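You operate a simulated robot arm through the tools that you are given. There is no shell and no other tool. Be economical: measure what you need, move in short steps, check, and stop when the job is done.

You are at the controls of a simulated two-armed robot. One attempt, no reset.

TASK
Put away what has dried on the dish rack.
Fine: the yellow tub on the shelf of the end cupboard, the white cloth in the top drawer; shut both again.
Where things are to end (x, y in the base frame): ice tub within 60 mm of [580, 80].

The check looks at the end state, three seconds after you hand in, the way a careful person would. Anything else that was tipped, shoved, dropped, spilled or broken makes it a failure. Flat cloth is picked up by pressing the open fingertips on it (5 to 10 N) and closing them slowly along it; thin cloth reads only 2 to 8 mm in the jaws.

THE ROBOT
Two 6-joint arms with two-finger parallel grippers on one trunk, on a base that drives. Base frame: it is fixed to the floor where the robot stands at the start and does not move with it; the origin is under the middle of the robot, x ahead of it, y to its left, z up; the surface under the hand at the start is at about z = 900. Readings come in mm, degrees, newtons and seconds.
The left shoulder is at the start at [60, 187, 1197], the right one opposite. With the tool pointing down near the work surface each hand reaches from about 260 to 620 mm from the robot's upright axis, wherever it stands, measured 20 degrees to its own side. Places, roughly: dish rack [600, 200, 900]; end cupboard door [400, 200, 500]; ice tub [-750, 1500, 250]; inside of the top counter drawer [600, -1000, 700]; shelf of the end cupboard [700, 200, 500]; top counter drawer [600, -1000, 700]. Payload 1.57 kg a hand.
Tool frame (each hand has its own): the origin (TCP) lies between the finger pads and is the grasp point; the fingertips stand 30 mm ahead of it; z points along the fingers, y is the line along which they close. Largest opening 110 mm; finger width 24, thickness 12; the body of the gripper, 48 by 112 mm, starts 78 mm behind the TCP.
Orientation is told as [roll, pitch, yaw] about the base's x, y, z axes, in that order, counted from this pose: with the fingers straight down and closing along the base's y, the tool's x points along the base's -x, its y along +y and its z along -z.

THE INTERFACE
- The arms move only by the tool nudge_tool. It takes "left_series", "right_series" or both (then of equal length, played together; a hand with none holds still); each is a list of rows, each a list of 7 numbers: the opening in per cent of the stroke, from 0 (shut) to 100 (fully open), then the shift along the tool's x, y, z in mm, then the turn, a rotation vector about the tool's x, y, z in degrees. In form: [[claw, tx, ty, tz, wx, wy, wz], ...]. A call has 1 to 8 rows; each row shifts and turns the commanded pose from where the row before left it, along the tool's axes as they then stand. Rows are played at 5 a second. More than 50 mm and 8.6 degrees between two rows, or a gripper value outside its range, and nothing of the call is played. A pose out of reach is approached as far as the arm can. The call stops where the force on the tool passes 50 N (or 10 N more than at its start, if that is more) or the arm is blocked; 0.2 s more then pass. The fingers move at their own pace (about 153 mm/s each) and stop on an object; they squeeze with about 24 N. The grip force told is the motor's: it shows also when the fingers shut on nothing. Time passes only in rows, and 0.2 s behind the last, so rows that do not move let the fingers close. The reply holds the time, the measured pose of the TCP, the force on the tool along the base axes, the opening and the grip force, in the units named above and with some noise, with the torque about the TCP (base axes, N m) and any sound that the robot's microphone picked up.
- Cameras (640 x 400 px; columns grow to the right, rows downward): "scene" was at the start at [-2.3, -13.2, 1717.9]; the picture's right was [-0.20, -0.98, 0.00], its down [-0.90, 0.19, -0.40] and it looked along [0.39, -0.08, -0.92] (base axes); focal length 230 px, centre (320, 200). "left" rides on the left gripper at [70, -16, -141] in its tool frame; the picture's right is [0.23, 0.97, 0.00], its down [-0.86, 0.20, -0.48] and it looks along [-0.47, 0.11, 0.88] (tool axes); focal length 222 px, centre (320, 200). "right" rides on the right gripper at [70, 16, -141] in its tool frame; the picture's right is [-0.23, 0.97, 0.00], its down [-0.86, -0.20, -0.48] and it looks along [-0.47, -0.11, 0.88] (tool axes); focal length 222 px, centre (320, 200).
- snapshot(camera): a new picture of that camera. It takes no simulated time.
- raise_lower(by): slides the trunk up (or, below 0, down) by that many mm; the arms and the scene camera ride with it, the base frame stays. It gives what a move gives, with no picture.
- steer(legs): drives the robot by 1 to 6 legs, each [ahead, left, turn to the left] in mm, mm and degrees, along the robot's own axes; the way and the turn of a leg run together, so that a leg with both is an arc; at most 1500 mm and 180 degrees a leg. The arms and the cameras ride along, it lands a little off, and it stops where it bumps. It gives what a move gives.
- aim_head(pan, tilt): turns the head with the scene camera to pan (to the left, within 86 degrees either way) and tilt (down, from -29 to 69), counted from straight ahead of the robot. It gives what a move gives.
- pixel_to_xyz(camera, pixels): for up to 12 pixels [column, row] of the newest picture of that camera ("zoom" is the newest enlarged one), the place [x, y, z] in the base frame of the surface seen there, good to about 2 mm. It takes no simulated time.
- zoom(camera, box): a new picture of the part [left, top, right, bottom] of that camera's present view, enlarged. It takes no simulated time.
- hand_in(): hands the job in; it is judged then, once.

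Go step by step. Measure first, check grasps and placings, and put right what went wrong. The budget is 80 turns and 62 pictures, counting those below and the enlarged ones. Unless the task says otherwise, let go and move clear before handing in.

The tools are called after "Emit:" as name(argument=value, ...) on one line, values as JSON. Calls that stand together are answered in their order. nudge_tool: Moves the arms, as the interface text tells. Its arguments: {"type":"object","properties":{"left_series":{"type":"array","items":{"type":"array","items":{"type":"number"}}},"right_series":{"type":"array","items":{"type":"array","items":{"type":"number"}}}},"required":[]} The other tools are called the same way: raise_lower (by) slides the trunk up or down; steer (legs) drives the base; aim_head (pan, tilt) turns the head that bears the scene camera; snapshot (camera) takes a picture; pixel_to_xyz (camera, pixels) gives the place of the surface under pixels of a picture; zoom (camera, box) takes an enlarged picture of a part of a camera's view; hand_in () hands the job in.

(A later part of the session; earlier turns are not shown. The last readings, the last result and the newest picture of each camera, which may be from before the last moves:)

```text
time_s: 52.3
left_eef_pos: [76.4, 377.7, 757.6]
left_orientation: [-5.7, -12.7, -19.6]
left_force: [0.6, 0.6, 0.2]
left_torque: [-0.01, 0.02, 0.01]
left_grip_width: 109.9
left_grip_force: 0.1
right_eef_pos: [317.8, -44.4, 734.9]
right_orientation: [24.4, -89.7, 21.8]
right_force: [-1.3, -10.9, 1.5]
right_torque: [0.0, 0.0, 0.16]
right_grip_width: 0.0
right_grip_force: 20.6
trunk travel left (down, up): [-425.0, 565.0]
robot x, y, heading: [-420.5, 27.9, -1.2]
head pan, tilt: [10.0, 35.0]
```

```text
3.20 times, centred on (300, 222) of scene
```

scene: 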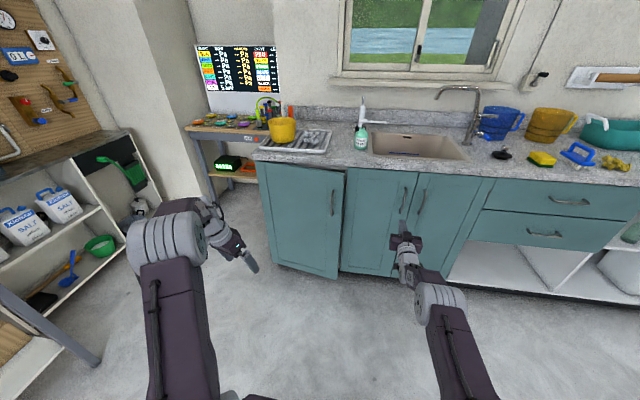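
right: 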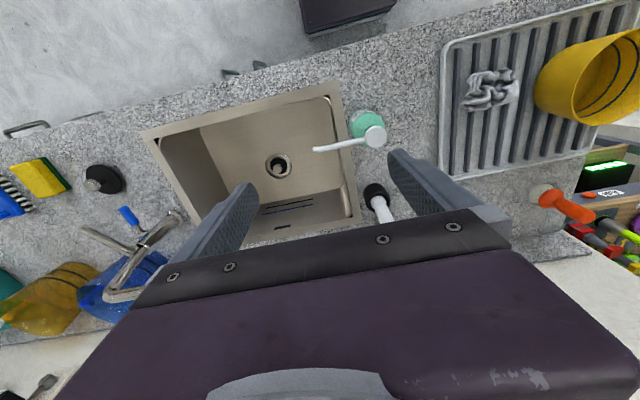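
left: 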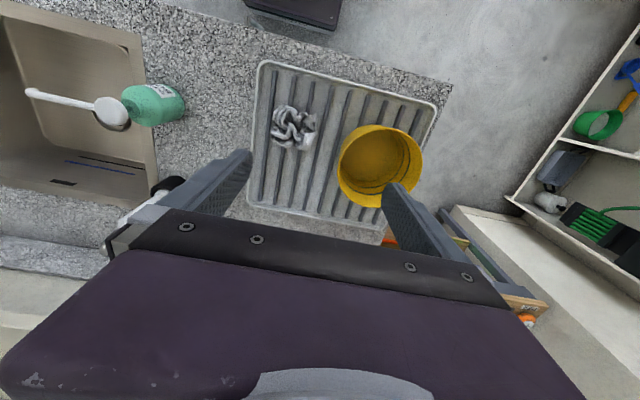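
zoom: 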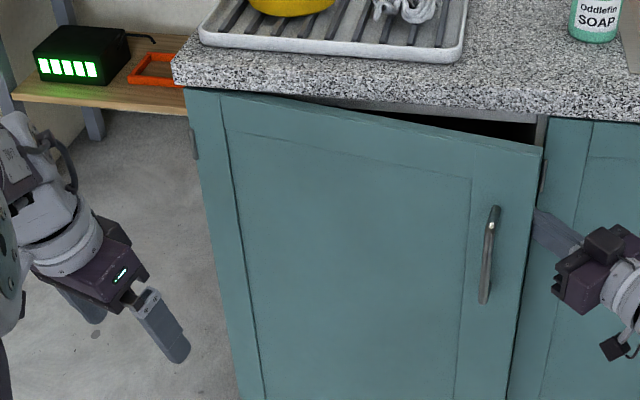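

The right fingers are hooked behind the door edge. I pull by backing up and slightly left.

Emit:
steer(legs=[[-120, 25, 0], [-100, 60, 0]])

Emit:
snapshot(camera="scene")

```text
time_s: 54.4
left_eef_pos: [-142.3, 470.1, 757.8]
left_orientation: [-5.6, -12.7, -19.4]
left_force: [-0.2, -0.3, -0.5]
left_torque: [-0.01, 0.01, 0.03]
left_grip_width: 110.0
left_grip_force: 0.1
right_eef_pos: [100.1, 49.0, 734.6]
right_orientation: [11.8, -89.7, 34.5]
right_force: [-2.3, -3.5, -1.7]
right_torque: [0.02, -0.06, 0.03]
right_grip_width: 0.1
right_grip_force: 21.6
trunk travel left (down, up): [-425.0, 565.0]
robot x, y, heading: [-635.1, 118.6, -1.2]
head pan, tilt: [10.0, 35.0]
```

```text
37 pictures are left
```

scene: 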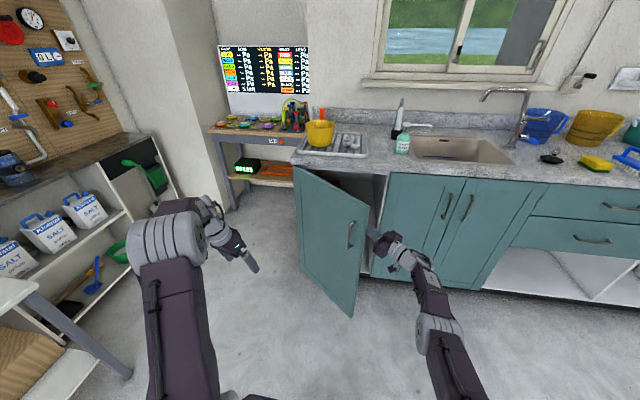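

The door is about 42° open. I push it on from inside by driving left.

Emit:
steer(legs=[[0, 200, 0]])

Emit:
nudge_tool(right_series=[[0, 0, 20, 20, 0, 0, 0], [0, 0, 20, 20, 0, 0, 0], [0, 0, 20, 20, 0, 0, 0], [0, 0, 20, 20, 0, 0, 0]])

Emit:
snapshot(camera="scene")

```text
time_s: 55.2
left_eef_pos: [-141.9, 482.1, 758.0]
left_orientation: [-5.4, -12.6, -19.7]
left_force: [0.1, 0.4, 0.1]
left_torque: [0.03, -0.03, 0.0]
left_grip_width: 110.1
left_grip_force: 0.0
right_eef_pos: [102.4, 49.0, 735.4]
right_orientation: [30.8, -89.7, 14.1]
right_force: [-6.9, -10.4, 2.9]
right_torque: [0.07, -0.04, 0.18]
right_grip_width: 0.2
right_grip_force: 21.9
trunk travel left (down, up): [-425.0, 565.0]
robot x, y, heading: [-634.3, 132.9, -1.6]
head pan, tilt: [10.0, 35.0]
stopped in leg 1: the force on the tool passed its limit at 73 N (the readings are from after the stop); the commanded pose is now the measured one
```

```text
time_s: 55.5
left_eef_pos: [-140.5, 480.7, 756.9]
left_orientation: [-5.5, -12.7, -20.0]
left_force: [1.0, -0.1, 0.6]
left_torque: [-0.04, 0.02, -0.01]
left_grip_width: 109.9
left_grip_force: 0.1
right_eef_pos: [103.9, 47.4, 733.2]
right_orientation: [30.6, -89.6, 13.0]
right_force: [-13.7, -18.3, 4.3]
right_torque: [0.15, 0.04, 0.37]
right_grip_width: 0.1
right_grip_force: 21.6
trunk travel left (down, up): [-425.0, 565.0]
robot x, y, heading: [-636.3, 132.6, -1.9]
head pan, tilt: [10.0, 35.0]
stopped in row 1 (right hand): the force on the tool passed its limit at 67 N (the readings are from after the stop); the commanded pose is now the measured one
```

```text
36 pictures are left
```

scene: 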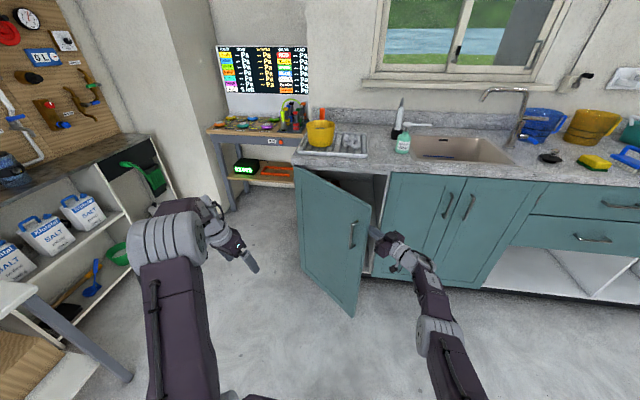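

Emit:
zoom(camera="scene", box=[280, 160, 440, 320])

Emit:
pixel_to_xyz(camera="scene", pixels=[[368, 220], [362, 240], [358, 270], [374, 232], [378, 245], [330, 220], [300, 190], [305, 250]])

```text
2.50 times, centred on (360, 240) of scene
```

zoom: 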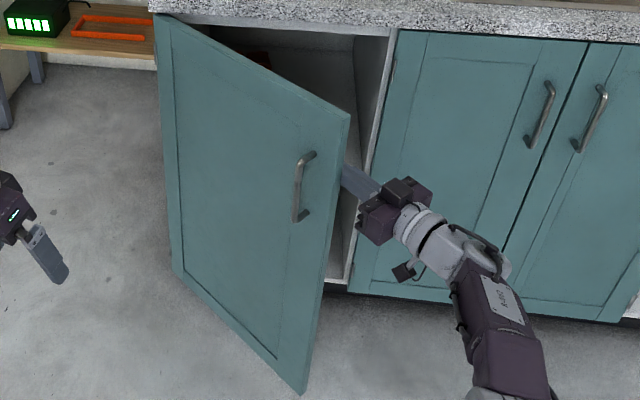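

```text
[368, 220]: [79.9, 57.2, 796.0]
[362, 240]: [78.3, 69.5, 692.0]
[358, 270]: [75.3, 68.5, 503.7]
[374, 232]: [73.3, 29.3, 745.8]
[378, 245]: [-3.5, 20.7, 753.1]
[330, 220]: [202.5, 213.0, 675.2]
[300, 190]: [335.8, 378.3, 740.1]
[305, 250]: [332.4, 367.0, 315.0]
```

The finger lies flat against the inside of the door at the edge, so I push along the door's normal (back and left) instead.

Emit:
steer(legs=[[-60, 55, 0], [-45, 65, 0]])

Emit:
steer(legs=[[-30, 75, 0], [-10, 70, 0]])

Emit:
snapshot(camera="scene")

```text
time_s: 57.0
left_eef_pos: [-207.7, 547.3, 759.4]
left_orientation: [-5.6, -12.8, -20.3]
left_force: [0.0, 1.0, -0.8]
left_torque: [-0.03, 0.0, 0.04]
left_grip_width: 109.8
left_grip_force: 0.1
right_eef_pos: [36.0, 109.4, 733.5]
right_orientation: [32.2, -89.7, 11.1]
right_force: [-12.3, -10.3, -1.0]
right_torque: [0.11, -0.19, 0.2]
right_grip_width: 0.1
right_grip_force: 21.7
trunk travel left (down, up): [-425.0, 565.0]
robot x, y, heading: [-702.1, 199.3, -2.2]
head pan, tilt: [10.0, 35.0]
stopped in leg 2: the force on the tool passed its limit at 52 N (the readings are from after the stop); the commanded pose is now the measured one
```

```text
time_s: 57.8
left_eef_pos: [-210.5, 564.5, 757.5]
left_orientation: [-5.7, -12.8, -20.4]
left_force: [-0.8, 0.1, 0.1]
left_torque: [-0.01, 0.01, 0.0]
left_grip_width: 109.8
left_grip_force: 0.1
right_eef_pos: [30.5, 124.8, 732.6]
right_orientation: [22.4, -89.5, 20.5]
right_force: [-0.5, 0.4, 0.1]
right_torque: [-0.03, 0.0, -0.01]
right_grip_width: 0.0
right_grip_force: 21.1
trunk travel left (down, up): [-425.0, 565.0]
robot x, y, heading: [-706.2, 218.0, -2.2]
head pan, tilt: [10.0, 35.0]
stopped in leg 1: the force on the tool passed its limit at 59 N (the readings are from after the stop); the commanded pose is now the measured one
```

```text
34 pictures are left
```

scene: 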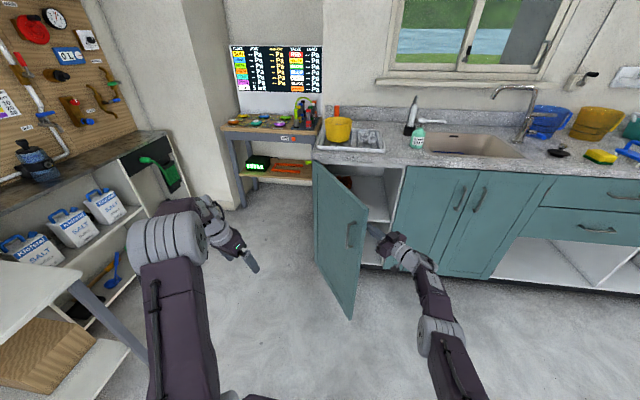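

The door is near 57°. I move the hand deeper (forward), then drive left to push the panel on toward 90°.

Emit:
steer(legs=[[70, 0, 0], [0, 130, 0]])

Emit:
steer(legs=[[0, 120, 0]])

Emit:
snapshot(camera="scene")

```text
time_s: 59.7
left_eef_pos: [-136.5, 691.6, 757.5]
left_orientation: [-5.7, -12.7, -20.1]
left_force: [-0.1, 1.1, 0.0]
left_torque: [-0.04, 0.04, -0.01]
left_grip_width: 110.0
left_grip_force: 0.0
right_eef_pos: [105.4, 252.9, 733.2]
right_orientation: [30.1, -89.4, 12.9]
right_force: [-0.1, 0.0, -0.3]
right_torque: [-0.03, -0.01, -0.01]
right_grip_width: 0.3
right_grip_force: 21.6
trunk travel left (down, up): [-425.0, 565.0]
robot x, y, heading: [-634.4, 346.4, -2.0]
head pan, tilt: [10.0, 35.0]
```

```text
time_s: 60.9
left_eef_pos: [-132.1, 813.4, 757.2]
left_orientation: [-5.6, -12.7, -20.2]
left_force: [0.0, 0.2, -0.4]
left_torque: [-0.02, 0.02, 0.0]
left_grip_width: 110.0
left_grip_force: 0.1
right_eef_pos: [110.4, 373.5, 732.9]
right_orientation: [29.9, -89.6, 13.2]
right_force: [0.4, -0.1, 0.0]
right_torque: [-0.01, 0.0, 0.04]
right_grip_width: 0.0
right_grip_force: 22.0
trunk travel left (down, up): [-425.0, 565.0]
robot x, y, heading: [-631.9, 465.6, -1.7]
head pan, tilt: [10.0, 35.0]
```

```text
33 pictures are left
```

scene: 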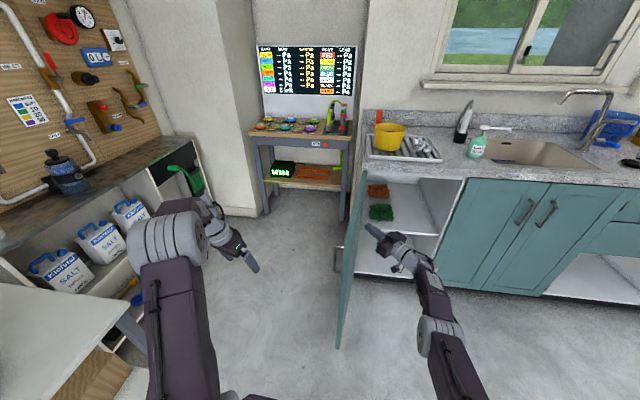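

The door is about 90° open, the shelf is visible with orange and green items at (378,192),(382,212). I nudge the door a bit further and measure the shelf.

Emit:
steer(legs=[[0, 60, 0]])

Emit:
zoom(camera="scene", box=[300, 100, 460, 300])

Emit:
pixel_to_xyz(camera="zoom", pixels=[[240, 150], [300, 130], [330, 200], [400, 200], [360, 240], [340, 280], [300, 170], [260, 200], [300, 320], [120, 350], [420, 150], [250, 60]])

```text
time_s: 61.9
left_eef_pos: [-129.6, 858.0, 757.4]
left_orientation: [-5.6, -12.7, -20.3]
left_force: [0.1, 0.2, 0.6]
left_torque: [0.02, 0.03, -0.02]
left_grip_width: 110.1
left_grip_force: 0.0
right_eef_pos: [113.4, 409.9, 729.5]
right_orientation: [38.6, -89.4, 3.7]
right_force: [0.3, 0.1, 0.3]
right_torque: [0.02, 0.04, -0.02]
right_grip_width: 0.0
right_grip_force: 21.1
trunk travel left (down, up): [-425.0, 565.0]
robot x, y, heading: [-626.1, 510.5, -2.0]
head pan, tilt: [10.0, 35.0]
stopped in leg 1: the force on the tool passed its limit at 62 N (the readings are from after the stop); the commanded pose is now the measured one
```

```text
2.00 times, centred on (380, 200) of scene
```

zoom: 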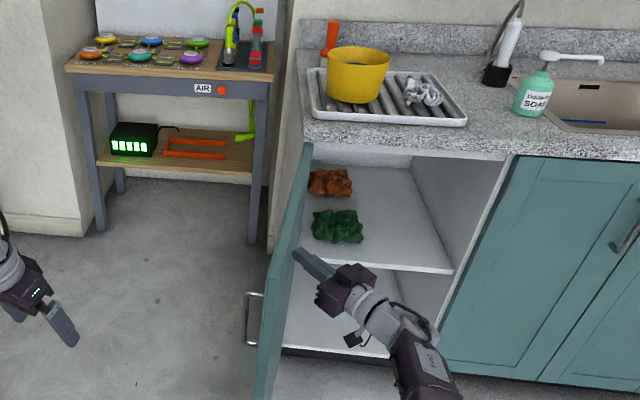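

```text
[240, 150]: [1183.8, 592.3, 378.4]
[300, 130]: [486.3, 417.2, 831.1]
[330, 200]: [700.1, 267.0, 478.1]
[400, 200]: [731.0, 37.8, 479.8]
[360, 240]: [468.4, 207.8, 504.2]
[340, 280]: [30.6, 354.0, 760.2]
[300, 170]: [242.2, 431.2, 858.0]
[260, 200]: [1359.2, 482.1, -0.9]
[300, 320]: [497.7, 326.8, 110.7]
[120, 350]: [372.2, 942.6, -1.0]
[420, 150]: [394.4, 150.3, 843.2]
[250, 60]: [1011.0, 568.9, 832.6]
```

Shelf top is z≈479 with free space at [580,80]; the door stands past 90°. I withdraw, go right, and fold the right hand while pitching the left for the tub.

Emit:
steer(legs=[[-60, -150, 0], [0, -300, 2]])

Emit:
nudge_tool(right_series=[[50, 0, 0, -30, 8.5, 0, 0], [50, 0, 0, -30, 8.5, 0, 0], [50, 0, 0, -30, 8.5, 8, 0], [50, 0, 0, -25, 0, 8.5, 0], [50, 0, 0, -25, 0, 8.5, 0], [50, 0, 0, -25, 0, 8.5, 0], [50, 5, 0, -25, 0, 8.5, 0], [50, 10, 0, -25, 0, 8.5, 0]], left_series=[[60, -20, 0, 0, 0, 0, 8], [60, -20, 0, 0, 0, -8, 0], [60, -20, 0, 0, 0, -8, 0], [60, -20, 0, 0, 0, -8, 0], [60, -20, 0, 0, 0, -8, 0], [60, -10, 0, 5, 0, -8, 0], [60, -10, 0, 5, 0, -5, 0], [60, 0, 0, 0, 0, 0, 0]])

```text
time_s: 65.0
left_eef_pos: [-212.2, 429.6, 757.1]
left_orientation: [-5.5, -12.6, -18.2]
left_force: [0.0, 0.1, 0.4]
left_torque: [0.01, -0.01, 0.01]
left_grip_width: 110.1
left_grip_force: 0.0
right_eef_pos: [45.2, -10.3, 730.6]
right_orientation: [40.5, -89.2, 3.5]
right_force: [0.5, -0.2, -1.1]
right_torque: [-0.02, 0.0, 0.01]
right_grip_width: 0.0
right_grip_force: 21.4
trunk travel left (down, up): [-425.0, 565.0]
robot x, y, heading: [-702.0, 66.1, -0.4]
head pan, tilt: [10.0, 35.0]
```

```text
refused: row 3 steps farther than a row can; nothing moved
```

Emit:
nudge_tool(right_series=[[50, 0, 0, -30, 8.5, 0, 0], [50, 0, 0, -30, 8.5, 0, 0], [50, 0, 0, -30, 8.5, 0, 0], [50, 0, 0, -25, 8, 0, 0], [50, 0, 0, -25, 0, 8.5, 0], [50, 0, 0, -25, 0, 8.5, 0], [50, 5, 0, -25, 0, 8.5, 0], [50, 10, 0, -25, 0, 8.5, 0]], left_series=[[60, -20, 0, 0, 0, 0, -8], [60, -20, 0, 0, 0, 0, -8], [60, -20, 0, 0, 0, -8, 0], [60, -20, 0, 0, 0, -8, 0], [60, -20, 0, 0, 0, -8, 0], [60, -10, 0, 5, 0, -8, 0], [60, -10, 0, 5, 0, -8, 0], [60, 0, 0, 0, 0, -8, 0]])

Emit:
nudge_tool(right_series=[[50, 15, 0, -22, 0, 8.5, 0], [50, 19, 0, -22, 0, 8.5, 0], [50, 22, 0, -20, 0, 8.5, 0], [50, 25, 0, -16, 0, 8.5, 0], [50, 25, 0, -12, 0, 8.5, 0], [50, 20, 0, -6, 0, 8, 0]])

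```text
time_s: 66.8
left_eef_pos: [-110.0, 410.2, 774.1]
left_orientation: [-16.6, -57.8, 10.4]
left_force: [-0.2, -0.3, -0.3]
left_torque: [-0.01, 0.03, 0.05]
left_grip_width: 66.3
left_grip_force: 0.0
left hand out of reach, approached as far as the arm can: row 1, 2
right_eef_pos: [84.5, -125.6, 662.0]
right_orientation: [0.3, -55.2, 10.3]
right_force: [0.4, -0.8, 0.5]
right_torque: [0.01, 0.02, 0.03]
right_grip_width: 54.9
right_grip_force: 0.2
right hand out of reach, approached as far as the arm can: row 1, 2, 3, 4, 5, 6, 7, 8
trunk travel left (down, up): [-425.0, 565.0]
robot x, y, heading: [-702.9, 66.8, -0.1]
head pan, tilt: [10.0, 35.0]
```

```text
time_s: 68.2
left_eef_pos: [-110.8, 410.9, 773.8]
left_orientation: [-16.5, -57.6, 10.3]
left_force: [0.0, -0.1, -0.5]
left_torque: [0.0, -0.01, -0.02]
left_grip_width: 66.1
left_grip_force: 0.1
right_eef_pos: [-110.4, -183.3, 638.9]
right_orientation: [2.9, -17.1, 10.6]
right_force: [-0.9, -0.2, 0.4]
right_torque: [-0.04, 0.02, 0.02]
right_grip_width: 55.0
right_grip_force: 0.1
right hand out of reach, approached as far as the arm can: row 1, 2, 3, 4, 5, 6
trunk travel left (down, up): [-425.0, 565.0]
robot x, y, heading: [-699.4, 68.0, 0.2]
head pan, tilt: [10.0, 35.0]
```

The left hand is pitched about -58° but rolled; I correct it so it closes level along y, lift the right hand, and raise the trunk.

Emit:
nudge_tool(left_series=[[60, 0, 0, 0, 0, 0, 8], [60, 0, 0, 0, 0, 0, 2.3], [60, 0, 0, 0, -4, 0, -2.4], [60, 0, 0, 0, -3.7, 0, -2.2]], right_series=[[50, 10, 0, -40, 0, 4, 0], [50, 10, 0, -40, 0, 4, 0], [50, 0, 0, -40, 0, 4, 0], [50, 0, 0, -40, 0, 4, 0]])

Emit:
raise_lower(by=340)

Emit:
steer(legs=[[440, 0, 0]])

Emit:
aim_head(pan=15, tilt=40)

Emit:
snapshot(camera="scene")

```text
time_s: 69.2
left_eef_pos: [-111.9, 411.2, 776.0]
left_orientation: [0.1, -59.2, -0.3]
left_force: [0.2, -1.1, 0.8]
left_torque: [-0.05, -0.03, 0.03]
left_grip_width: 66.1
left_grip_force: 0.1
right_eef_pos: [-221.8, -206.4, 743.0]
right_orientation: [9.6, -8.4, 11.0]
right_force: [-0.5, 0.2, 0.0]
right_torque: [0.0, 0.02, 0.01]
right_grip_width: 54.9
right_grip_force: 0.0
right hand out of reach, approached as far as the arm can: row 1, 2, 3, 4
trunk travel left (down, up): [-425.0, 565.0]
robot x, y, heading: [-699.7, 70.6, -0.1]
head pan, tilt: [10.0, 35.0]
```

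```text
time_s: 72.5
left_eef_pos: [-110.2, 411.0, 1115.9]
left_orientation: [0.3, -59.2, -0.3]
left_force: [0.3, -0.4, -0.1]
left_torque: [0.0, -0.02, -0.02]
left_grip_width: 65.8
left_grip_force: 0.1
right_eef_pos: [-218.6, -207.0, 1083.0]
right_orientation: [9.5, -8.4, 11.1]
right_force: [-0.5, -0.3, 0.4]
right_torque: [-0.01, 0.01, 0.01]
right_grip_width: 54.9
right_grip_force: 0.0
trunk travel left (down, up): [-765.0, 225.0]
robot x, y, heading: [-702.0, 69.6, -0.0]
head pan, tilt: [10.0, 35.0]
```

```text
time_s: 75.2
left_eef_pos: [325.8, 411.7, 1116.6]
left_orientation: [0.1, -59.1, -0.1]
left_force: [-0.3, 0.0, -0.7]
left_torque: [0.03, -0.01, -0.01]
left_grip_width: 66.2
left_grip_force: 0.1
right_eef_pos: [218.9, -205.6, 1083.3]
right_orientation: [9.5, -8.5, 11.2]
right_force: [0.3, -0.4, -0.6]
right_torque: [0.0, 0.01, 0.01]
right_grip_width: 55.0
right_grip_force: 0.1
trunk travel left (down, up): [-765.0, 225.0]
robot x, y, heading: [-259.6, 65.5, 0.3]
head pan, tilt: [10.0, 35.0]
```

```text
time_s: 75.8
left_eef_pos: [326.8, 411.6, 1115.5]
left_orientation: [0.2, -59.2, -0.1]
left_force: [-1.0, -0.9, 0.6]
left_torque: [0.01, -0.01, 0.01]
left_grip_width: 66.1
left_grip_force: 0.1
right_eef_pos: [220.7, -205.8, 1082.4]
right_orientation: [9.5, -8.4, 11.3]
right_force: [-0.1, -0.6, -0.7]
right_torque: [0.0, -0.02, 0.0]
right_grip_width: 54.9
right_grip_force: 0.0
trunk travel left (down, up): [-765.0, 225.0]
robot x, y, heading: [-261.2, 66.1, -0.1]
head pan, tilt: [15.0, 40.0]
```

```text
31 pictures are left
```

scene: 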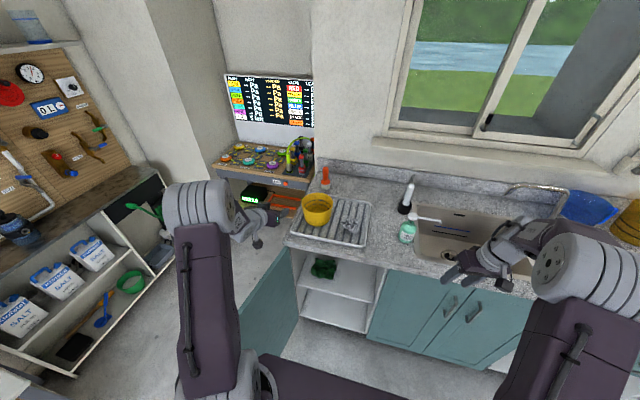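

Now I measure the tub rim closely.

Emit:
zoom(camera="scene", box=[270, 170, 390, 245])

Emit:
pixel_to_xyz(camera="zoom", pixels=[[163, 165], [170, 190], [200, 202], [250, 210], [300, 205], [325, 190], [330, 165], [240, 128], [250, 145], [245, 180], [250, 300], [210, 290]])

```text
5.33 times, centred on (330, 208) of scene
```

zoom: 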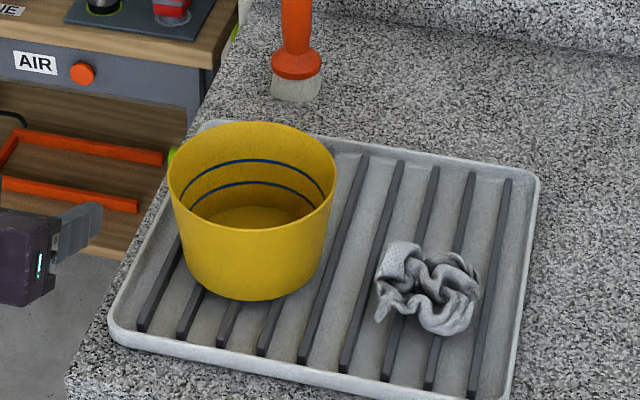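

```text
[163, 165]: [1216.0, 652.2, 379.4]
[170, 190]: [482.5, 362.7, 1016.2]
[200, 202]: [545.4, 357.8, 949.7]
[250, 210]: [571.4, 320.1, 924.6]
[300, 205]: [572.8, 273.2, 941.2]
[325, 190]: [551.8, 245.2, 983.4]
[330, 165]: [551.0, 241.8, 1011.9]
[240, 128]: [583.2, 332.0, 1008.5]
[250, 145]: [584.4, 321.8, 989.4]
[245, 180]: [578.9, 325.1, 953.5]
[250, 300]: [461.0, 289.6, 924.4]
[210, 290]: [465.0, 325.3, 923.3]
```

Tub rim centre ≈[522,306], radius ≈71, rim z≈1016. I drive 80 mm ahead and bring the left hand to a pre-grasp over the left wall.

Emit:
steer(legs=[[80, 0, 0]])

Emit:
nudge_tool(left_series=[[60, 18, -18, 25, 0, 0, 0], [60, 19, -18, 25, 0, 0, 0]])

Emit:
zoom(camera="scene", box=[230, 180, 390, 280])

```text
time_s: 76.9
left_eef_pos: [404.2, 412.7, 1116.3]
left_orientation: [0.1, -59.4, -0.1]
left_force: [0.6, 0.3, 0.1]
left_torque: [0.0, 0.03, 0.02]
left_grip_width: 65.8
left_grip_force: 0.0
right_eef_pos: [297.3, -206.4, 1082.6]
right_orientation: [9.5, -8.6, 11.4]
right_force: [0.2, 0.3, 0.3]
right_torque: [-0.01, -0.02, 0.01]
right_grip_width: 55.2
right_grip_force: 0.0
trunk travel left (down, up): [-765.0, 225.0]
robot x, y, heading: [-183.5, 65.7, -0.1]
head pan, tilt: [15.0, 40.0]
```

```text
time_s: 77.5
left_eef_pos: [432.4, 376.8, 1056.9]
left_orientation: [0.1, -59.2, -0.1]
left_force: [-0.1, 0.2, 0.1]
left_torque: [0.02, 0.01, -0.01]
left_grip_width: 65.9
left_grip_force: 0.1
right_eef_pos: [298.9, -205.9, 1082.2]
right_orientation: [9.5, -8.4, 11.4]
right_force: [0.6, 0.0, 0.1]
right_torque: [0.0, -0.04, -0.04]
right_grip_width: 55.1
right_grip_force: 0.0
trunk travel left (down, up): [-765.0, 225.0]
robot x, y, heading: [-182.2, 68.5, -0.2]
head pan, tilt: [15.0, 40.0]
```

```text
4.00 times, centred on (310, 230) of scene
```

zoom: 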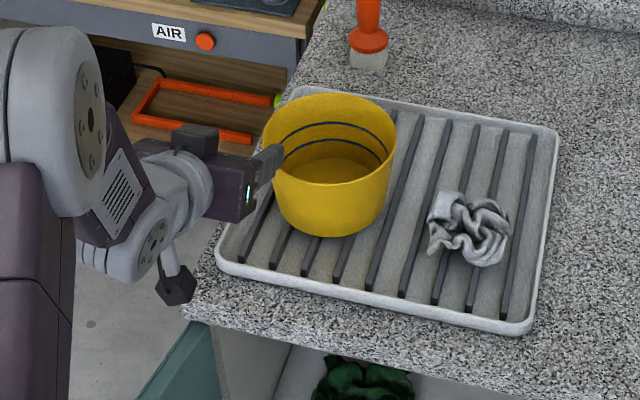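

Emit:
nudge_tool(left_series=[[60, 0, 0, 35, 0, 0, 0], [60, 0, -1, 35, 0, 0, 0], [60, 0, -1, 32, 0, 0, 0]])

Emit:
zoom(camera="scene", box=[250, 180, 370, 255])

```text
time_s: 78.3
left_eef_pos: [518.6, 372.7, 1002.6]
left_orientation: [0.1, -59.2, 0.0]
left_force: [0.2, 0.0, -0.4]
left_torque: [0.01, 0.02, -0.06]
left_grip_width: 66.0
left_grip_force: 0.0
right_eef_pos: [299.3, -205.2, 1082.7]
right_orientation: [9.4, -8.4, 11.4]
right_force: [0.1, -0.7, 0.0]
right_torque: [-0.03, 0.03, 0.01]
right_grip_width: 55.0
right_grip_force: 0.0
trunk travel left (down, up): [-765.0, 225.0]
robot x, y, heading: [-177.9, 66.6, 0.1]
head pan, tilt: [15.0, 40.0]
```

```text
5.33 times, centred on (310, 218) of scene
```

zoom: 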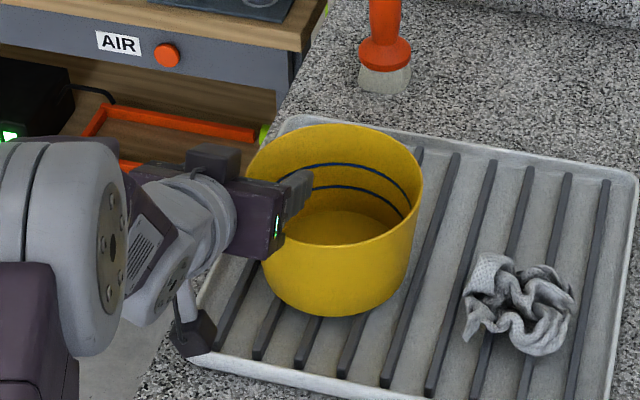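

The inner finger is inside the tub, the outer one outside. I close slowly and check.

Emit:
nudge_tool(left_series=[[40, 0, 0, 0, 0, 0, 0], [20, 0, 0, 0, 0, 0, 0], [0, 0, 0, 0, 0, 0, 0], [0, 0, 0, 0, 0, 0, 0]])

```text
time_s: 79.3
left_eef_pos: [518.1, 373.7, 1004.3]
left_orientation: [0.2, -59.3, -0.2]
left_force: [1.9, -0.6, 4.5]
left_torque: [-0.31, 0.27, 0.06]
left_grip_width: 15.9
left_grip_force: 24.4
right_eef_pos: [299.1, -204.6, 1082.1]
right_orientation: [9.5, -8.5, 11.2]
right_force: [-0.2, -0.7, 0.7]
right_torque: [-0.01, -0.01, 0.03]
right_grip_width: 55.2
right_grip_force: 0.0
trunk travel left (down, up): [-765.0, 225.0]
robot x, y, heading: [-182.8, 69.7, 0.3]
head pan, tilt: [15.0, 40.0]
```

Emit:
nudge_tool(left_series=[[0, -8.6, 0, -5.1, 0, 0, 0], [0, -17, 0, -10.3, 0, 0, 0], [0, -17, 0, -10.3, 0, 0, 0], [0, -17, 0, -10.3, 0, 0, 0]])

Emit:
zoom(camera="scene", box=[230, 160, 390, 260])

```text
time_s: 80.3
left_eef_pos: [517.5, 373.8, 1075.9]
left_orientation: [0.2, -59.2, -0.1]
left_force: [-0.1, 0.3, -0.3]
left_torque: [0.03, 0.03, -0.01]
left_grip_width: 0.0
left_grip_force: 21.2
right_eef_pos: [299.1, -205.7, 1082.7]
right_orientation: [9.6, -8.3, 11.3]
right_force: [-0.8, 0.2, 0.1]
right_torque: [0.02, 0.04, 0.02]
right_grip_width: 54.9
right_grip_force: 0.0
trunk travel left (down, up): [-765.0, 225.0]
robot x, y, heading: [-180.0, 61.8, -0.1]
head pan, tilt: [15.0, 40.0]
```

```text
4.00 times, centred on (310, 210) of scene
```

zoom: 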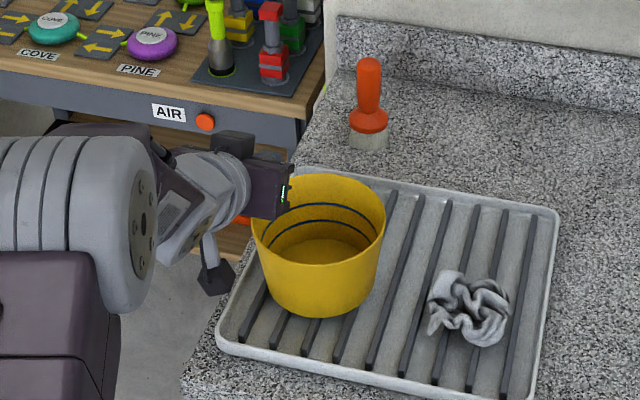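

The grip slipped (thin slanted contact) and the tub stayed upright on the rack. I'll use a steeper, deeper grip: open, pitch to about -25°, and descend with the trunk.

Emit:
nudge_tool(left_series=[[60, 0, 0, 0, 0, 8.5, 0], [60, 0, 0, 0, 0, 8.5, 0], [60, 0, 0, 0, 0, 8.5, 0], [60, 0, 0, 0, 0, 8.5, 0]], right_series=[[50, 35, 0, 0, 0, 0, 0], [50, 35, 0, 0, 0, 0, 0], [50, 35, 0, 0, 0, 0, 0], [50, 30, 0, 0, 0, 0, 0]])

Emit:
zoom(camera="scene", box=[230, 160, 390, 260])

Emit:
pixel_to_xyz(camera="zoom", pixels=[[385, 205], [383, 215], [384, 225], [330, 263], [300, 258], [318, 265], [270, 245], [325, 312], [290, 308], [310, 176], [340, 178]])

```text
time_s: 81.3
left_eef_pos: [502.6, 369.8, 1071.9]
left_orientation: [-2.6, -31.0, -0.8]
left_force: [-0.5, -0.7, 0.4]
left_torque: [-0.02, -0.04, 0.02]
left_grip_width: 66.1
left_grip_force: 0.0
left hand out of reach, approached as far as the arm can: row 2, 4
right_eef_pos: [166.2, -231.7, 1062.8]
right_orientation: [9.5, -8.4, 11.3]
right_force: [0.6, 0.4, 0.3]
right_torque: [-0.02, -0.01, -0.05]
right_grip_width: 55.0
right_grip_force: 0.1
trunk travel left (down, up): [-765.0, 225.0]
robot x, y, heading: [-178.9, 64.7, -0.1]
head pan, tilt: [15.0, 40.0]
```

```text
4.00 times, centred on (310, 210) of scene
```

zoom: 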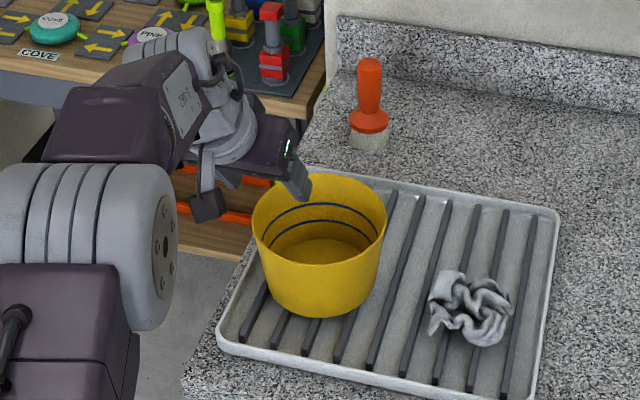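

```text
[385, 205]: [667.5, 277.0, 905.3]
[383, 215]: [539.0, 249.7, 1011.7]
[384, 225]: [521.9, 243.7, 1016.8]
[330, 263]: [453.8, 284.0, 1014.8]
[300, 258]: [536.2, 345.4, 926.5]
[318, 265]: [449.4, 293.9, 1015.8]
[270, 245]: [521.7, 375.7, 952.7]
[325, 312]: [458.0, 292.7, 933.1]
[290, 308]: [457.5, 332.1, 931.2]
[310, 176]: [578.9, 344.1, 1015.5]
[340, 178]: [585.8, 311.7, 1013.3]
```

Tub centre is now ≈[520,314], left wall y≈381. I shift base by 20 ahead/10 left and lower the trunk 84 mm, then close.

Emit:
steer(legs=[[20, 11, 0]])

Emit:
raise_lower(by=-84)

Emit:
zoom(camera="scene", box=[230, 160, 390, 260])

```text
time_s: 82.1
left_eef_pos: [517.8, 376.8, 1074.3]
left_orientation: [-2.4, -31.3, -1.1]
left_force: [-0.3, -1.1, 0.0]
left_torque: [0.01, -0.02, 0.01]
left_grip_width: 65.8
left_grip_force: 0.0
right_eef_pos: [184.1, -222.0, 1063.5]
right_orientation: [9.6, -8.6, 11.2]
right_force: [-1.5, 0.0, 0.0]
right_torque: [0.01, -0.03, -0.02]
right_grip_width: 55.1
right_grip_force: 0.0
trunk travel left (down, up): [-765.0, 225.0]
robot x, y, heading: [-163.2, 78.6, 0.1]
head pan, tilt: [15.0, 40.0]
```

```text
time_s: 83.3
left_eef_pos: [522.6, 379.6, 988.5]
left_orientation: [-2.6, -31.0, -1.0]
left_force: [0.2, 0.4, 0.0]
left_torque: [-0.01, -0.03, 0.01]
left_grip_width: 66.1
left_grip_force: 0.0
right_eef_pos: [188.5, -220.9, 978.1]
right_orientation: [9.5, -8.4, 11.2]
right_force: [0.1, 0.3, 0.5]
right_torque: [0.01, 0.0, -0.01]
right_grip_width: 54.9
right_grip_force: 0.1
trunk travel left (down, up): [-681.0, 309.0]
robot x, y, heading: [-158.5, 76.4, 0.2]
head pan, tilt: [15.0, 40.0]
```

```text
4.00 times, centred on (310, 210) of scene
```

zoom: 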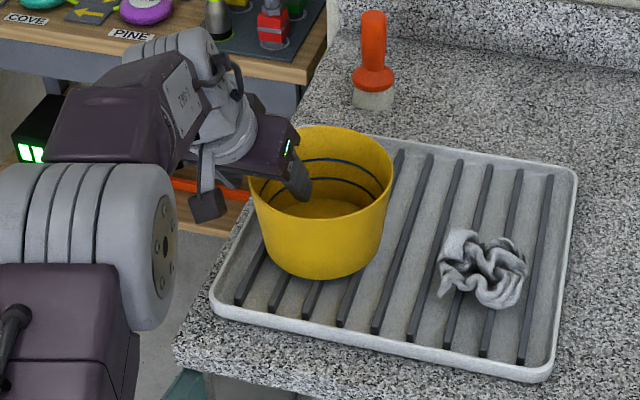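

Emit:
nudge_tool(left_series=[[30, 0, 0, 0, 0, 0, 0], [15, 0, 0, 0, 0, 0, 0], [0, 0, 0, 0, 0, 0, 0], [0, 0, 0, 0, 0, 0, 0], [0, 0, 0, 0, 0, 0, 0]])

Emit:
raise_lower(by=25)

Emit:
zoom(camera="scene", box=[230, 160, 390, 260])

```text
time_s: 84.5
left_eef_pos: [523.1, 379.2, 986.9]
left_orientation: [-2.6, -31.1, -0.9]
left_force: [1.1, 0.1, 3.0]
left_torque: [-0.42, 0.04, 0.16]
left_grip_width: 11.2
left_grip_force: 23.8
right_eef_pos: [188.6, -221.0, 977.6]
right_orientation: [9.5, -8.4, 11.2]
right_force: [-0.3, 0.1, -0.6]
right_torque: [0.02, -0.04, 0.01]
right_grip_width: 55.0
right_grip_force: 0.1
trunk travel left (down, up): [-681.0, 309.0]
robot x, y, heading: [-159.0, 80.7, -0.1]
head pan, tilt: [15.0, 40.0]
```

```text
time_s: 85.2
left_eef_pos: [523.6, 379.6, 1011.7]
left_orientation: [-2.7, -31.0, -1.0]
left_force: [-0.8, -0.8, -2.9]
left_torque: [0.14, -0.02, 0.01]
left_grip_width: 9.8
left_grip_force: 24.6
right_eef_pos: [187.3, -220.7, 1003.1]
right_orientation: [9.6, -8.5, 11.3]
right_force: [0.8, -0.3, 0.1]
right_torque: [-0.02, -0.01, -0.06]
right_grip_width: 55.1
right_grip_force: 0.0
trunk travel left (down, up): [-706.0, 284.0]
robot x, y, heading: [-160.8, 80.5, 0.1]
head pan, tilt: [15.0, 40.0]
```

```text
4.00 times, centred on (310, 210) of scene
```

zoom: 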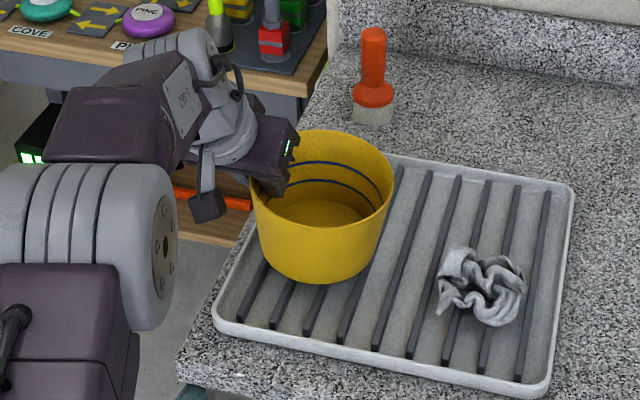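

The tub is held (≈2.9 N) and lifted. I raise more, back away, and measure the arm's highest parts relative to the TCP for cupboard clearance.

Emit:
raise_lower(by=30)

Emit:
steer(legs=[[-430, 0, 0]])

Emit:
snapshot(camera="scene")

Emit:
pixel_to_xyz(camera="scene", pixels=[[280, 175], [275, 190], [260, 190], [245, 195], [235, 215], [250, 225], [290, 190], [240, 185]])

```text
time_s: 86.0
left_eef_pos: [523.5, 379.2, 1041.7]
left_orientation: [-2.6, -31.0, -0.9]
left_force: [0.6, -0.9, -1.9]
left_torque: [0.14, 0.02, -0.01]
left_grip_width: 9.8
left_grip_force: 24.1
right_eef_pos: [189.1, -221.6, 1033.6]
right_orientation: [9.5, -8.4, 11.1]
right_force: [0.2, 0.3, -0.8]
right_torque: [-0.03, 0.01, -0.03]
right_grip_width: 55.0
right_grip_force: 0.1
trunk travel left (down, up): [-736.0, 254.0]
robot x, y, heading: [-161.1, 78.6, -0.1]
head pan, tilt: [15.0, 40.0]
```

```text
time_s: 88.6
left_eef_pos: [91.9, 379.4, 1041.3]
left_orientation: [-2.6, -30.9, -1.1]
left_force: [0.3, -0.2, -1.5]
left_torque: [0.11, -0.06, 0.02]
left_grip_width: 9.6
left_grip_force: 24.5
right_eef_pos: [-244.1, -220.9, 1033.4]
right_orientation: [9.5, -8.2, 11.2]
right_force: [-0.2, 0.5, -0.5]
right_torque: [-0.03, 0.0, 0.05]
right_grip_width: 54.9
right_grip_force: 0.0
trunk travel left (down, up): [-736.0, 254.0]
robot x, y, heading: [-594.1, 79.3, -0.2]
head pan, tilt: [15.0, 40.0]
```

```text
23 pictures are left
```

scene: 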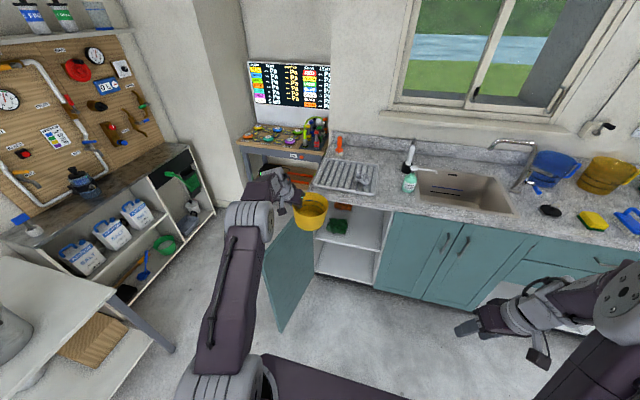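

```text
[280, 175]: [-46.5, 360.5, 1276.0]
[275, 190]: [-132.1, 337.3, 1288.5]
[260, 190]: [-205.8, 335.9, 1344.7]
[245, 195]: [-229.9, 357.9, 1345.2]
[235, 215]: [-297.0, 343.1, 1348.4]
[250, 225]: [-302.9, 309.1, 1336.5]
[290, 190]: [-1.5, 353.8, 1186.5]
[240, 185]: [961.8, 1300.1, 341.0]
```

Arm top relative to the TCP fits under the counter (≈800 at the face). I drive right 234 mm and lower the trunk in two steps.

Emit:
steer(legs=[[0, -234, 0]])

Emit:
raise_lower(by=-400)

Emit:
raise_lower(by=-70)

Emit:
aim_head(pan=25, tilt=15)

Emit:
snapshot(camera="scene")

```text
time_s: 90.4
left_eef_pos: [91.4, 144.6, 1041.5]
left_orientation: [-2.6, -31.0, -0.8]
left_force: [0.7, 0.4, -2.8]
left_torque: [0.12, -0.01, -0.05]
left_grip_width: 9.7
left_grip_force: 24.1
right_eef_pos: [-243.8, -455.6, 1033.8]
right_orientation: [9.6, -8.5, 11.3]
right_force: [0.5, 0.1, -0.6]
right_torque: [-0.02, 0.02, 0.03]
right_grip_width: 55.0
right_grip_force: 0.0
trunk travel left (down, up): [-736.0, 254.0]
robot x, y, heading: [-593.1, -161.8, 0.1]
head pan, tilt: [15.0, 40.0]
```

```text
time_s: 94.2
left_eef_pos: [90.5, 144.7, 643.0]
left_orientation: [-2.6, -31.0, -1.0]
left_force: [0.0, -0.7, -1.5]
left_torque: [0.12, 0.01, 0.02]
left_grip_width: 9.4
left_grip_force: 24.5
right_eef_pos: [-244.1, -456.8, 634.2]
right_orientation: [9.6, -8.4, 11.3]
right_force: [-0.7, 0.7, 0.6]
right_torque: [0.03, -0.01, 0.0]
right_grip_width: 55.2
right_grip_force: 0.1
trunk travel left (down, up): [-336.0, 654.0]
robot x, y, heading: [-589.0, -158.8, -0.1]
head pan, tilt: [15.0, 40.0]
```

```text
time_s: 95.3
left_eef_pos: [90.0, 144.5, 572.8]
left_orientation: [-2.6, -31.1, -1.0]
left_force: [0.8, 0.0, -1.7]
left_torque: [0.12, -0.04, 0.01]
left_grip_width: 9.4
left_grip_force: 23.6
right_eef_pos: [-243.1, -456.2, 563.7]
right_orientation: [9.5, -8.3, 11.3]
right_force: [1.1, 0.7, 0.9]
right_torque: [0.02, 0.0, -0.03]
right_grip_width: 55.2
right_grip_force: 0.0
trunk travel left (down, up): [-266.0, 724.0]
robot x, y, heading: [-592.4, -157.0, 0.2]
head pan, tilt: [15.0, 40.0]
```

```text
time_s: 96.2
left_eef_pos: [90.1, 143.1, 571.3]
left_orientation: [-2.6, -31.0, -0.8]
left_force: [0.6, 0.2, -2.3]
left_torque: [0.08, -0.02, -0.02]
left_grip_width: 9.8
left_grip_force: 24.4
right_eef_pos: [-243.1, -457.7, 563.2]
right_orientation: [9.5, -8.4, 11.2]
right_force: [0.4, -0.5, -0.4]
right_torque: [0.01, 0.0, 0.01]
right_grip_width: 55.5
right_grip_force: 0.1
trunk travel left (down, up): [-266.0, 724.0]
robot x, y, heading: [-591.2, -154.3, 0.1]
head pan, tilt: [25.0, 15.0]
```

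```text
22 pictures are left
```

scene: 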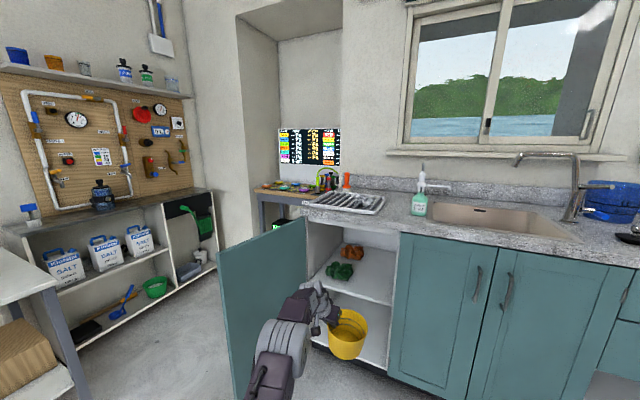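

Emit:
pixel_to_xyz(camera="scene", pixels=[[385, 303], [375, 290], [350, 285], [346, 357], [362, 350], [334, 350], [366, 322], [350, 312], [345, 330], [345, 240], [340, 271], [310, 300]])

```text
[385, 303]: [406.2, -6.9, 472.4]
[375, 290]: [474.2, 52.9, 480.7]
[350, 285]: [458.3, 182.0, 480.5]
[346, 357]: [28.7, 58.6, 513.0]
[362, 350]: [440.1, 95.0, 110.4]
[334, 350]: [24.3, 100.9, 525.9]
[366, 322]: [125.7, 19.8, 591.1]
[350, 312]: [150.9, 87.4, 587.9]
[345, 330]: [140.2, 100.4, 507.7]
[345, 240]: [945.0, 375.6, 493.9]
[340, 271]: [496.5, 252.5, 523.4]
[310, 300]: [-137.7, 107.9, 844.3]
```

Tub hangs ~25 mm above shelf level (shelf 480, front x≈400) and is lined up with y≈80. I drive in.

Emit:
steer(legs=[[300, 0, 0]])

Emit:
steer(legs=[[192, 0, 0]])

Emit:
aim_head(pan=20, tilt=35)

Emit:
snapshot(camera="scene")

```text
time_s: 98.2
left_eef_pos: [384.4, 141.2, 571.2]
left_orientation: [-2.6, -31.0, -1.2]
left_force: [1.1, -0.4, -2.0]
left_torque: [0.12, -0.04, 0.0]
left_grip_width: 9.6
left_grip_force: 24.3
right_eef_pos: [48.2, -457.9, 563.0]
right_orientation: [9.5, -8.4, 11.1]
right_force: [0.2, 0.0, -0.7]
right_torque: [0.03, 0.0, 0.0]
right_grip_width: 54.9
right_grip_force: 0.1
trunk travel left (down, up): [-266.0, 724.0]
robot x, y, heading: [-302.5, -160.6, -0.3]
head pan, tilt: [25.0, 15.0]
```

```text
time_s: 99.7
left_eef_pos: [577.9, 140.1, 570.6]
left_orientation: [-2.6, -31.0, -1.2]
left_force: [0.2, -0.2, -2.5]
left_torque: [0.16, -0.02, 0.01]
left_grip_width: 9.6
left_grip_force: 24.1
right_eef_pos: [240.8, -457.9, 563.4]
right_orientation: [9.6, -8.4, 11.0]
right_force: [0.4, -0.1, 0.3]
right_torque: [0.04, -0.01, 0.0]
right_grip_width: 54.9
right_grip_force: 0.1
trunk travel left (down, up): [-266.0, 724.0]
robot x, y, heading: [-104.4, -160.0, -0.2]
head pan, tilt: [25.0, 15.0]
```

```text
time_s: 100.6
left_eef_pos: [577.9, 139.0, 571.5]
left_orientation: [-2.6, -30.9, -1.2]
left_force: [0.2, -0.2, -1.7]
left_torque: [0.14, -0.03, -0.01]
left_grip_width: 9.2
left_grip_force: 24.0
right_eef_pos: [240.8, -460.7, 563.3]
right_orientation: [9.5, -8.4, 11.0]
right_force: [0.1, -0.3, -0.2]
right_torque: [0.0, -0.02, 0.03]
right_grip_width: 54.9
right_grip_force: 0.0
trunk travel left (down, up): [-266.0, 724.0]
robot x, y, heading: [-107.4, -161.4, 0.1]
head pan, tilt: [20.0, 35.0]
```

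```text
21 pictures are left
```

scene: 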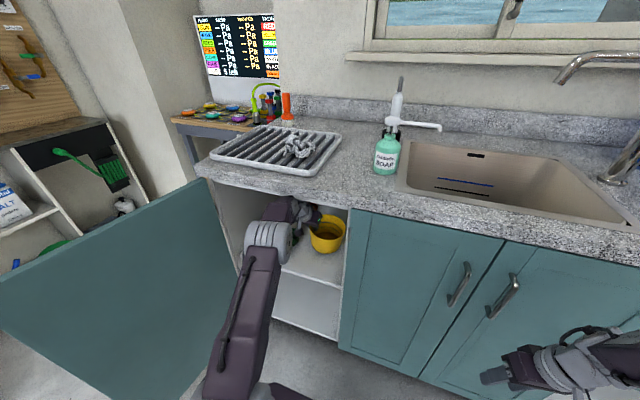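

The tub is inside over the target. I lower onto the shelf in small steps watching the weight.

Emit:
raise_lower(by=-19)

Emit:
raise_lower(by=-4)

```text
time_s: 101.2
left_eef_pos: [576.8, 140.2, 555.6]
left_orientation: [-2.5, -31.3, -1.0]
left_force: [-0.1, 2.1, 7.9]
left_torque: [-0.75, 0.25, -0.1]
left_grip_width: 9.8
left_grip_force: 24.0
right_eef_pos: [239.3, -459.7, 544.8]
right_orientation: [9.5, -8.5, 11.1]
right_force: [0.0, 0.2, -0.7]
right_torque: [-0.02, 0.03, 0.01]
right_grip_width: 55.1
right_grip_force: 0.0
trunk travel left (down, up): [-247.0, 743.0]
robot x, y, heading: [-105.8, -160.4, -0.3]
head pan, tilt: [20.0, 35.0]
```

```text
time_s: 101.8
left_eef_pos: [576.9, 139.8, 550.6]
left_orientation: [-2.5, -31.2, -1.2]
left_force: [-0.8, 5.2, 10.8]
left_torque: [-0.68, 0.69, -0.29]
left_grip_width: 10.4
left_grip_force: 23.7
right_eef_pos: [239.2, -459.2, 540.8]
right_orientation: [9.5, -8.6, 11.1]
right_force: [0.4, -0.1, 0.0]
right_torque: [0.0, 0.0, -0.02]
right_grip_width: 55.0
right_grip_force: 0.0
trunk travel left (down, up): [-243.0, 747.0]
robot x, y, heading: [-111.2, -160.3, -0.3]
head pan, tilt: [20.0, 35.0]
```

Contact is made (~11 N). I open the fingers, then tilt the hand back while rising, as planned.

Emit:
nudge_tool(left_series=[[10, 0, 0, 0, 0, 0, 0], [20, 0, 0, 0, 0, 0, 0], [45, 0, 0, 0, 0, 0, 0], [45, 0, 0, 0, 0, 0, 0]])

Emit:
nudge_tool(left_series=[[45, -2.6, 0, -4.3, 0, -7, 0], [45, -3.1, 0, -3.9, 0, -7, 0], [45, -3.5, 0, -3.5, 0, -7, 0], [45, -3.9, 0, -3.1, 0, -7, 0]])

Emit:
zoom(camera="scene", box=[220, 180, 380, 280])

```text
time_s: 102.8
left_eef_pos: [577.6, 140.0, 548.7]
left_orientation: [-2.5, -31.0, -1.2]
left_force: [0.3, 0.0, 0.6]
left_torque: [0.04, -0.01, 0.02]
left_grip_width: 49.5
left_grip_force: 0.1
right_eef_pos: [239.3, -459.2, 540.5]
right_orientation: [9.4, -8.4, 11.0]
right_force: [0.2, 0.0, -0.3]
right_torque: [-0.03, 0.01, -0.02]
right_grip_width: 55.2
right_grip_force: 0.0
trunk travel left (down, up): [-243.0, 747.0]
robot x, y, heading: [-108.1, -159.3, -0.2]
head pan, tilt: [20.0, 35.0]
```

```text
time_s: 103.8
left_eef_pos: [577.1, 129.9, 563.8]
left_orientation: [-6.2, -54.5, 1.1]
left_force: [0.3, 0.6, 0.3]
left_torque: [0.0, -0.02, -0.01]
left_grip_width: 49.6
left_grip_force: 0.1
left hand out of reach, approached as far as the arm can: row 3, 4
right_eef_pos: [239.8, -460.7, 540.2]
right_orientation: [9.5, -8.4, 11.0]
right_force: [-0.6, -0.1, -0.2]
right_torque: [0.0, 0.02, -0.03]
right_grip_width: 55.1
right_grip_force: 0.1
trunk travel left (down, up): [-243.0, 747.0]
robot x, y, heading: [-107.9, -157.6, -0.1]
head pan, tilt: [20.0, 35.0]
```

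```text
4.00 times, centred on (300, 230) of scene
```

zoom: 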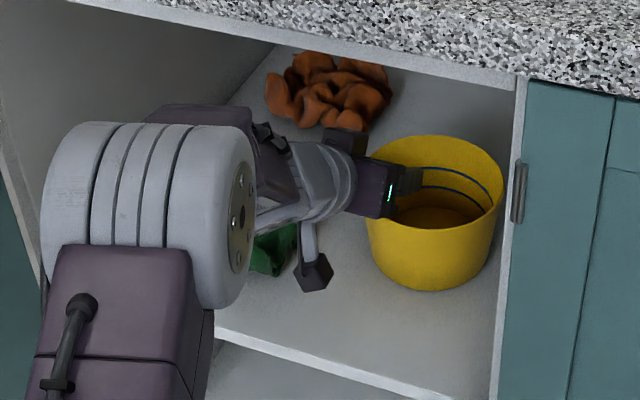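

The tub stands on the shelf, free of the fingers' force. I back the hand out along its axis, then the base.

Emit:
nudge_tool(left_series=[[45, 0, 0, -20, 0, 0, 0], [45, 0, 0, -30, 0, 0, 0], [45, 0, 0, -30, 0, 0, 0], [45, 0, 0, -25, 0, 0, 0]])

```text
time_s: 104.8
left_eef_pos: [493.7, 137.2, 624.3]
left_orientation: [-6.2, -54.6, 0.9]
left_force: [-0.3, -0.3, -0.6]
left_torque: [0.0, -0.02, -0.02]
left_grip_width: 49.6
left_grip_force: 0.2
right_eef_pos: [239.6, -460.9, 541.6]
right_orientation: [9.5, -8.4, 11.0]
right_force: [-0.4, 0.5, 0.3]
right_torque: [0.01, 0.03, 0.02]
right_grip_width: 55.1
right_grip_force: 0.1
trunk travel left (down, up): [-243.0, 747.0]
robot x, y, heading: [-105.7, -159.4, 0.1]
head pan, tilt: [20.0, 35.0]
```

Emit:
steer(legs=[[-420, 0, 0]])

Emit:
aim_head(pan=25, tilt=20)

Emit:
snapshot(camera="scene")

```text
time_s: 107.3
left_eef_pos: [78.1, 144.1, 625.2]
left_orientation: [-6.2, -54.6, 1.3]
left_force: [0.4, 0.4, 0.8]
left_torque: [0.04, 0.01, 0.0]
left_grip_width: 49.5
left_grip_force: 0.1
right_eef_pos: [-171.9, -456.5, 540.3]
right_orientation: [9.5, -8.4, 11.5]
right_force: [0.5, 0.1, -0.1]
right_torque: [0.06, 0.0, 0.02]
right_grip_width: 54.9
right_grip_force: 0.0
trunk travel left (down, up): [-243.0, 747.0]
robot x, y, heading: [-520.6, -160.6, 0.2]
head pan, tilt: [20.0, 35.0]
```

```text
time_s: 108.1
left_eef_pos: [77.8, 143.2, 625.5]
left_orientation: [-6.2, -54.6, 1.3]
left_force: [0.4, 0.3, -0.5]
left_torque: [0.01, 0.01, -0.01]
left_grip_width: 49.5
left_grip_force: 0.0
right_eef_pos: [-171.0, -457.1, 540.8]
right_orientation: [9.5, -8.4, 11.4]
right_force: [-0.6, -0.2, 0.5]
right_torque: [-0.01, -0.02, -0.02]
right_grip_width: 54.9
right_grip_force: 0.0
trunk travel left (down, up): [-243.0, 747.0]
robot x, y, heading: [-519.4, -158.5, 0.4]
head pan, tilt: [25.0, 20.0]
```

```text
19 pictures are left
```

scene: 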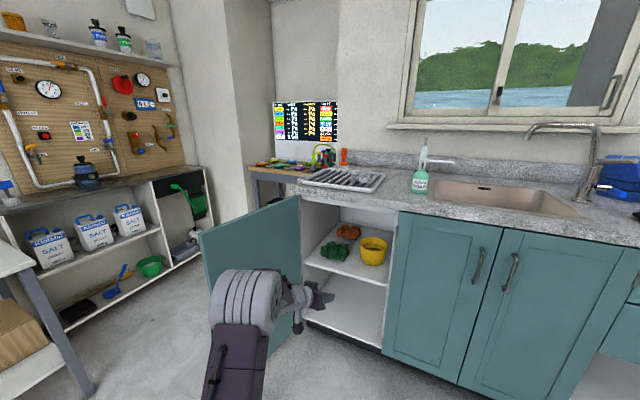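

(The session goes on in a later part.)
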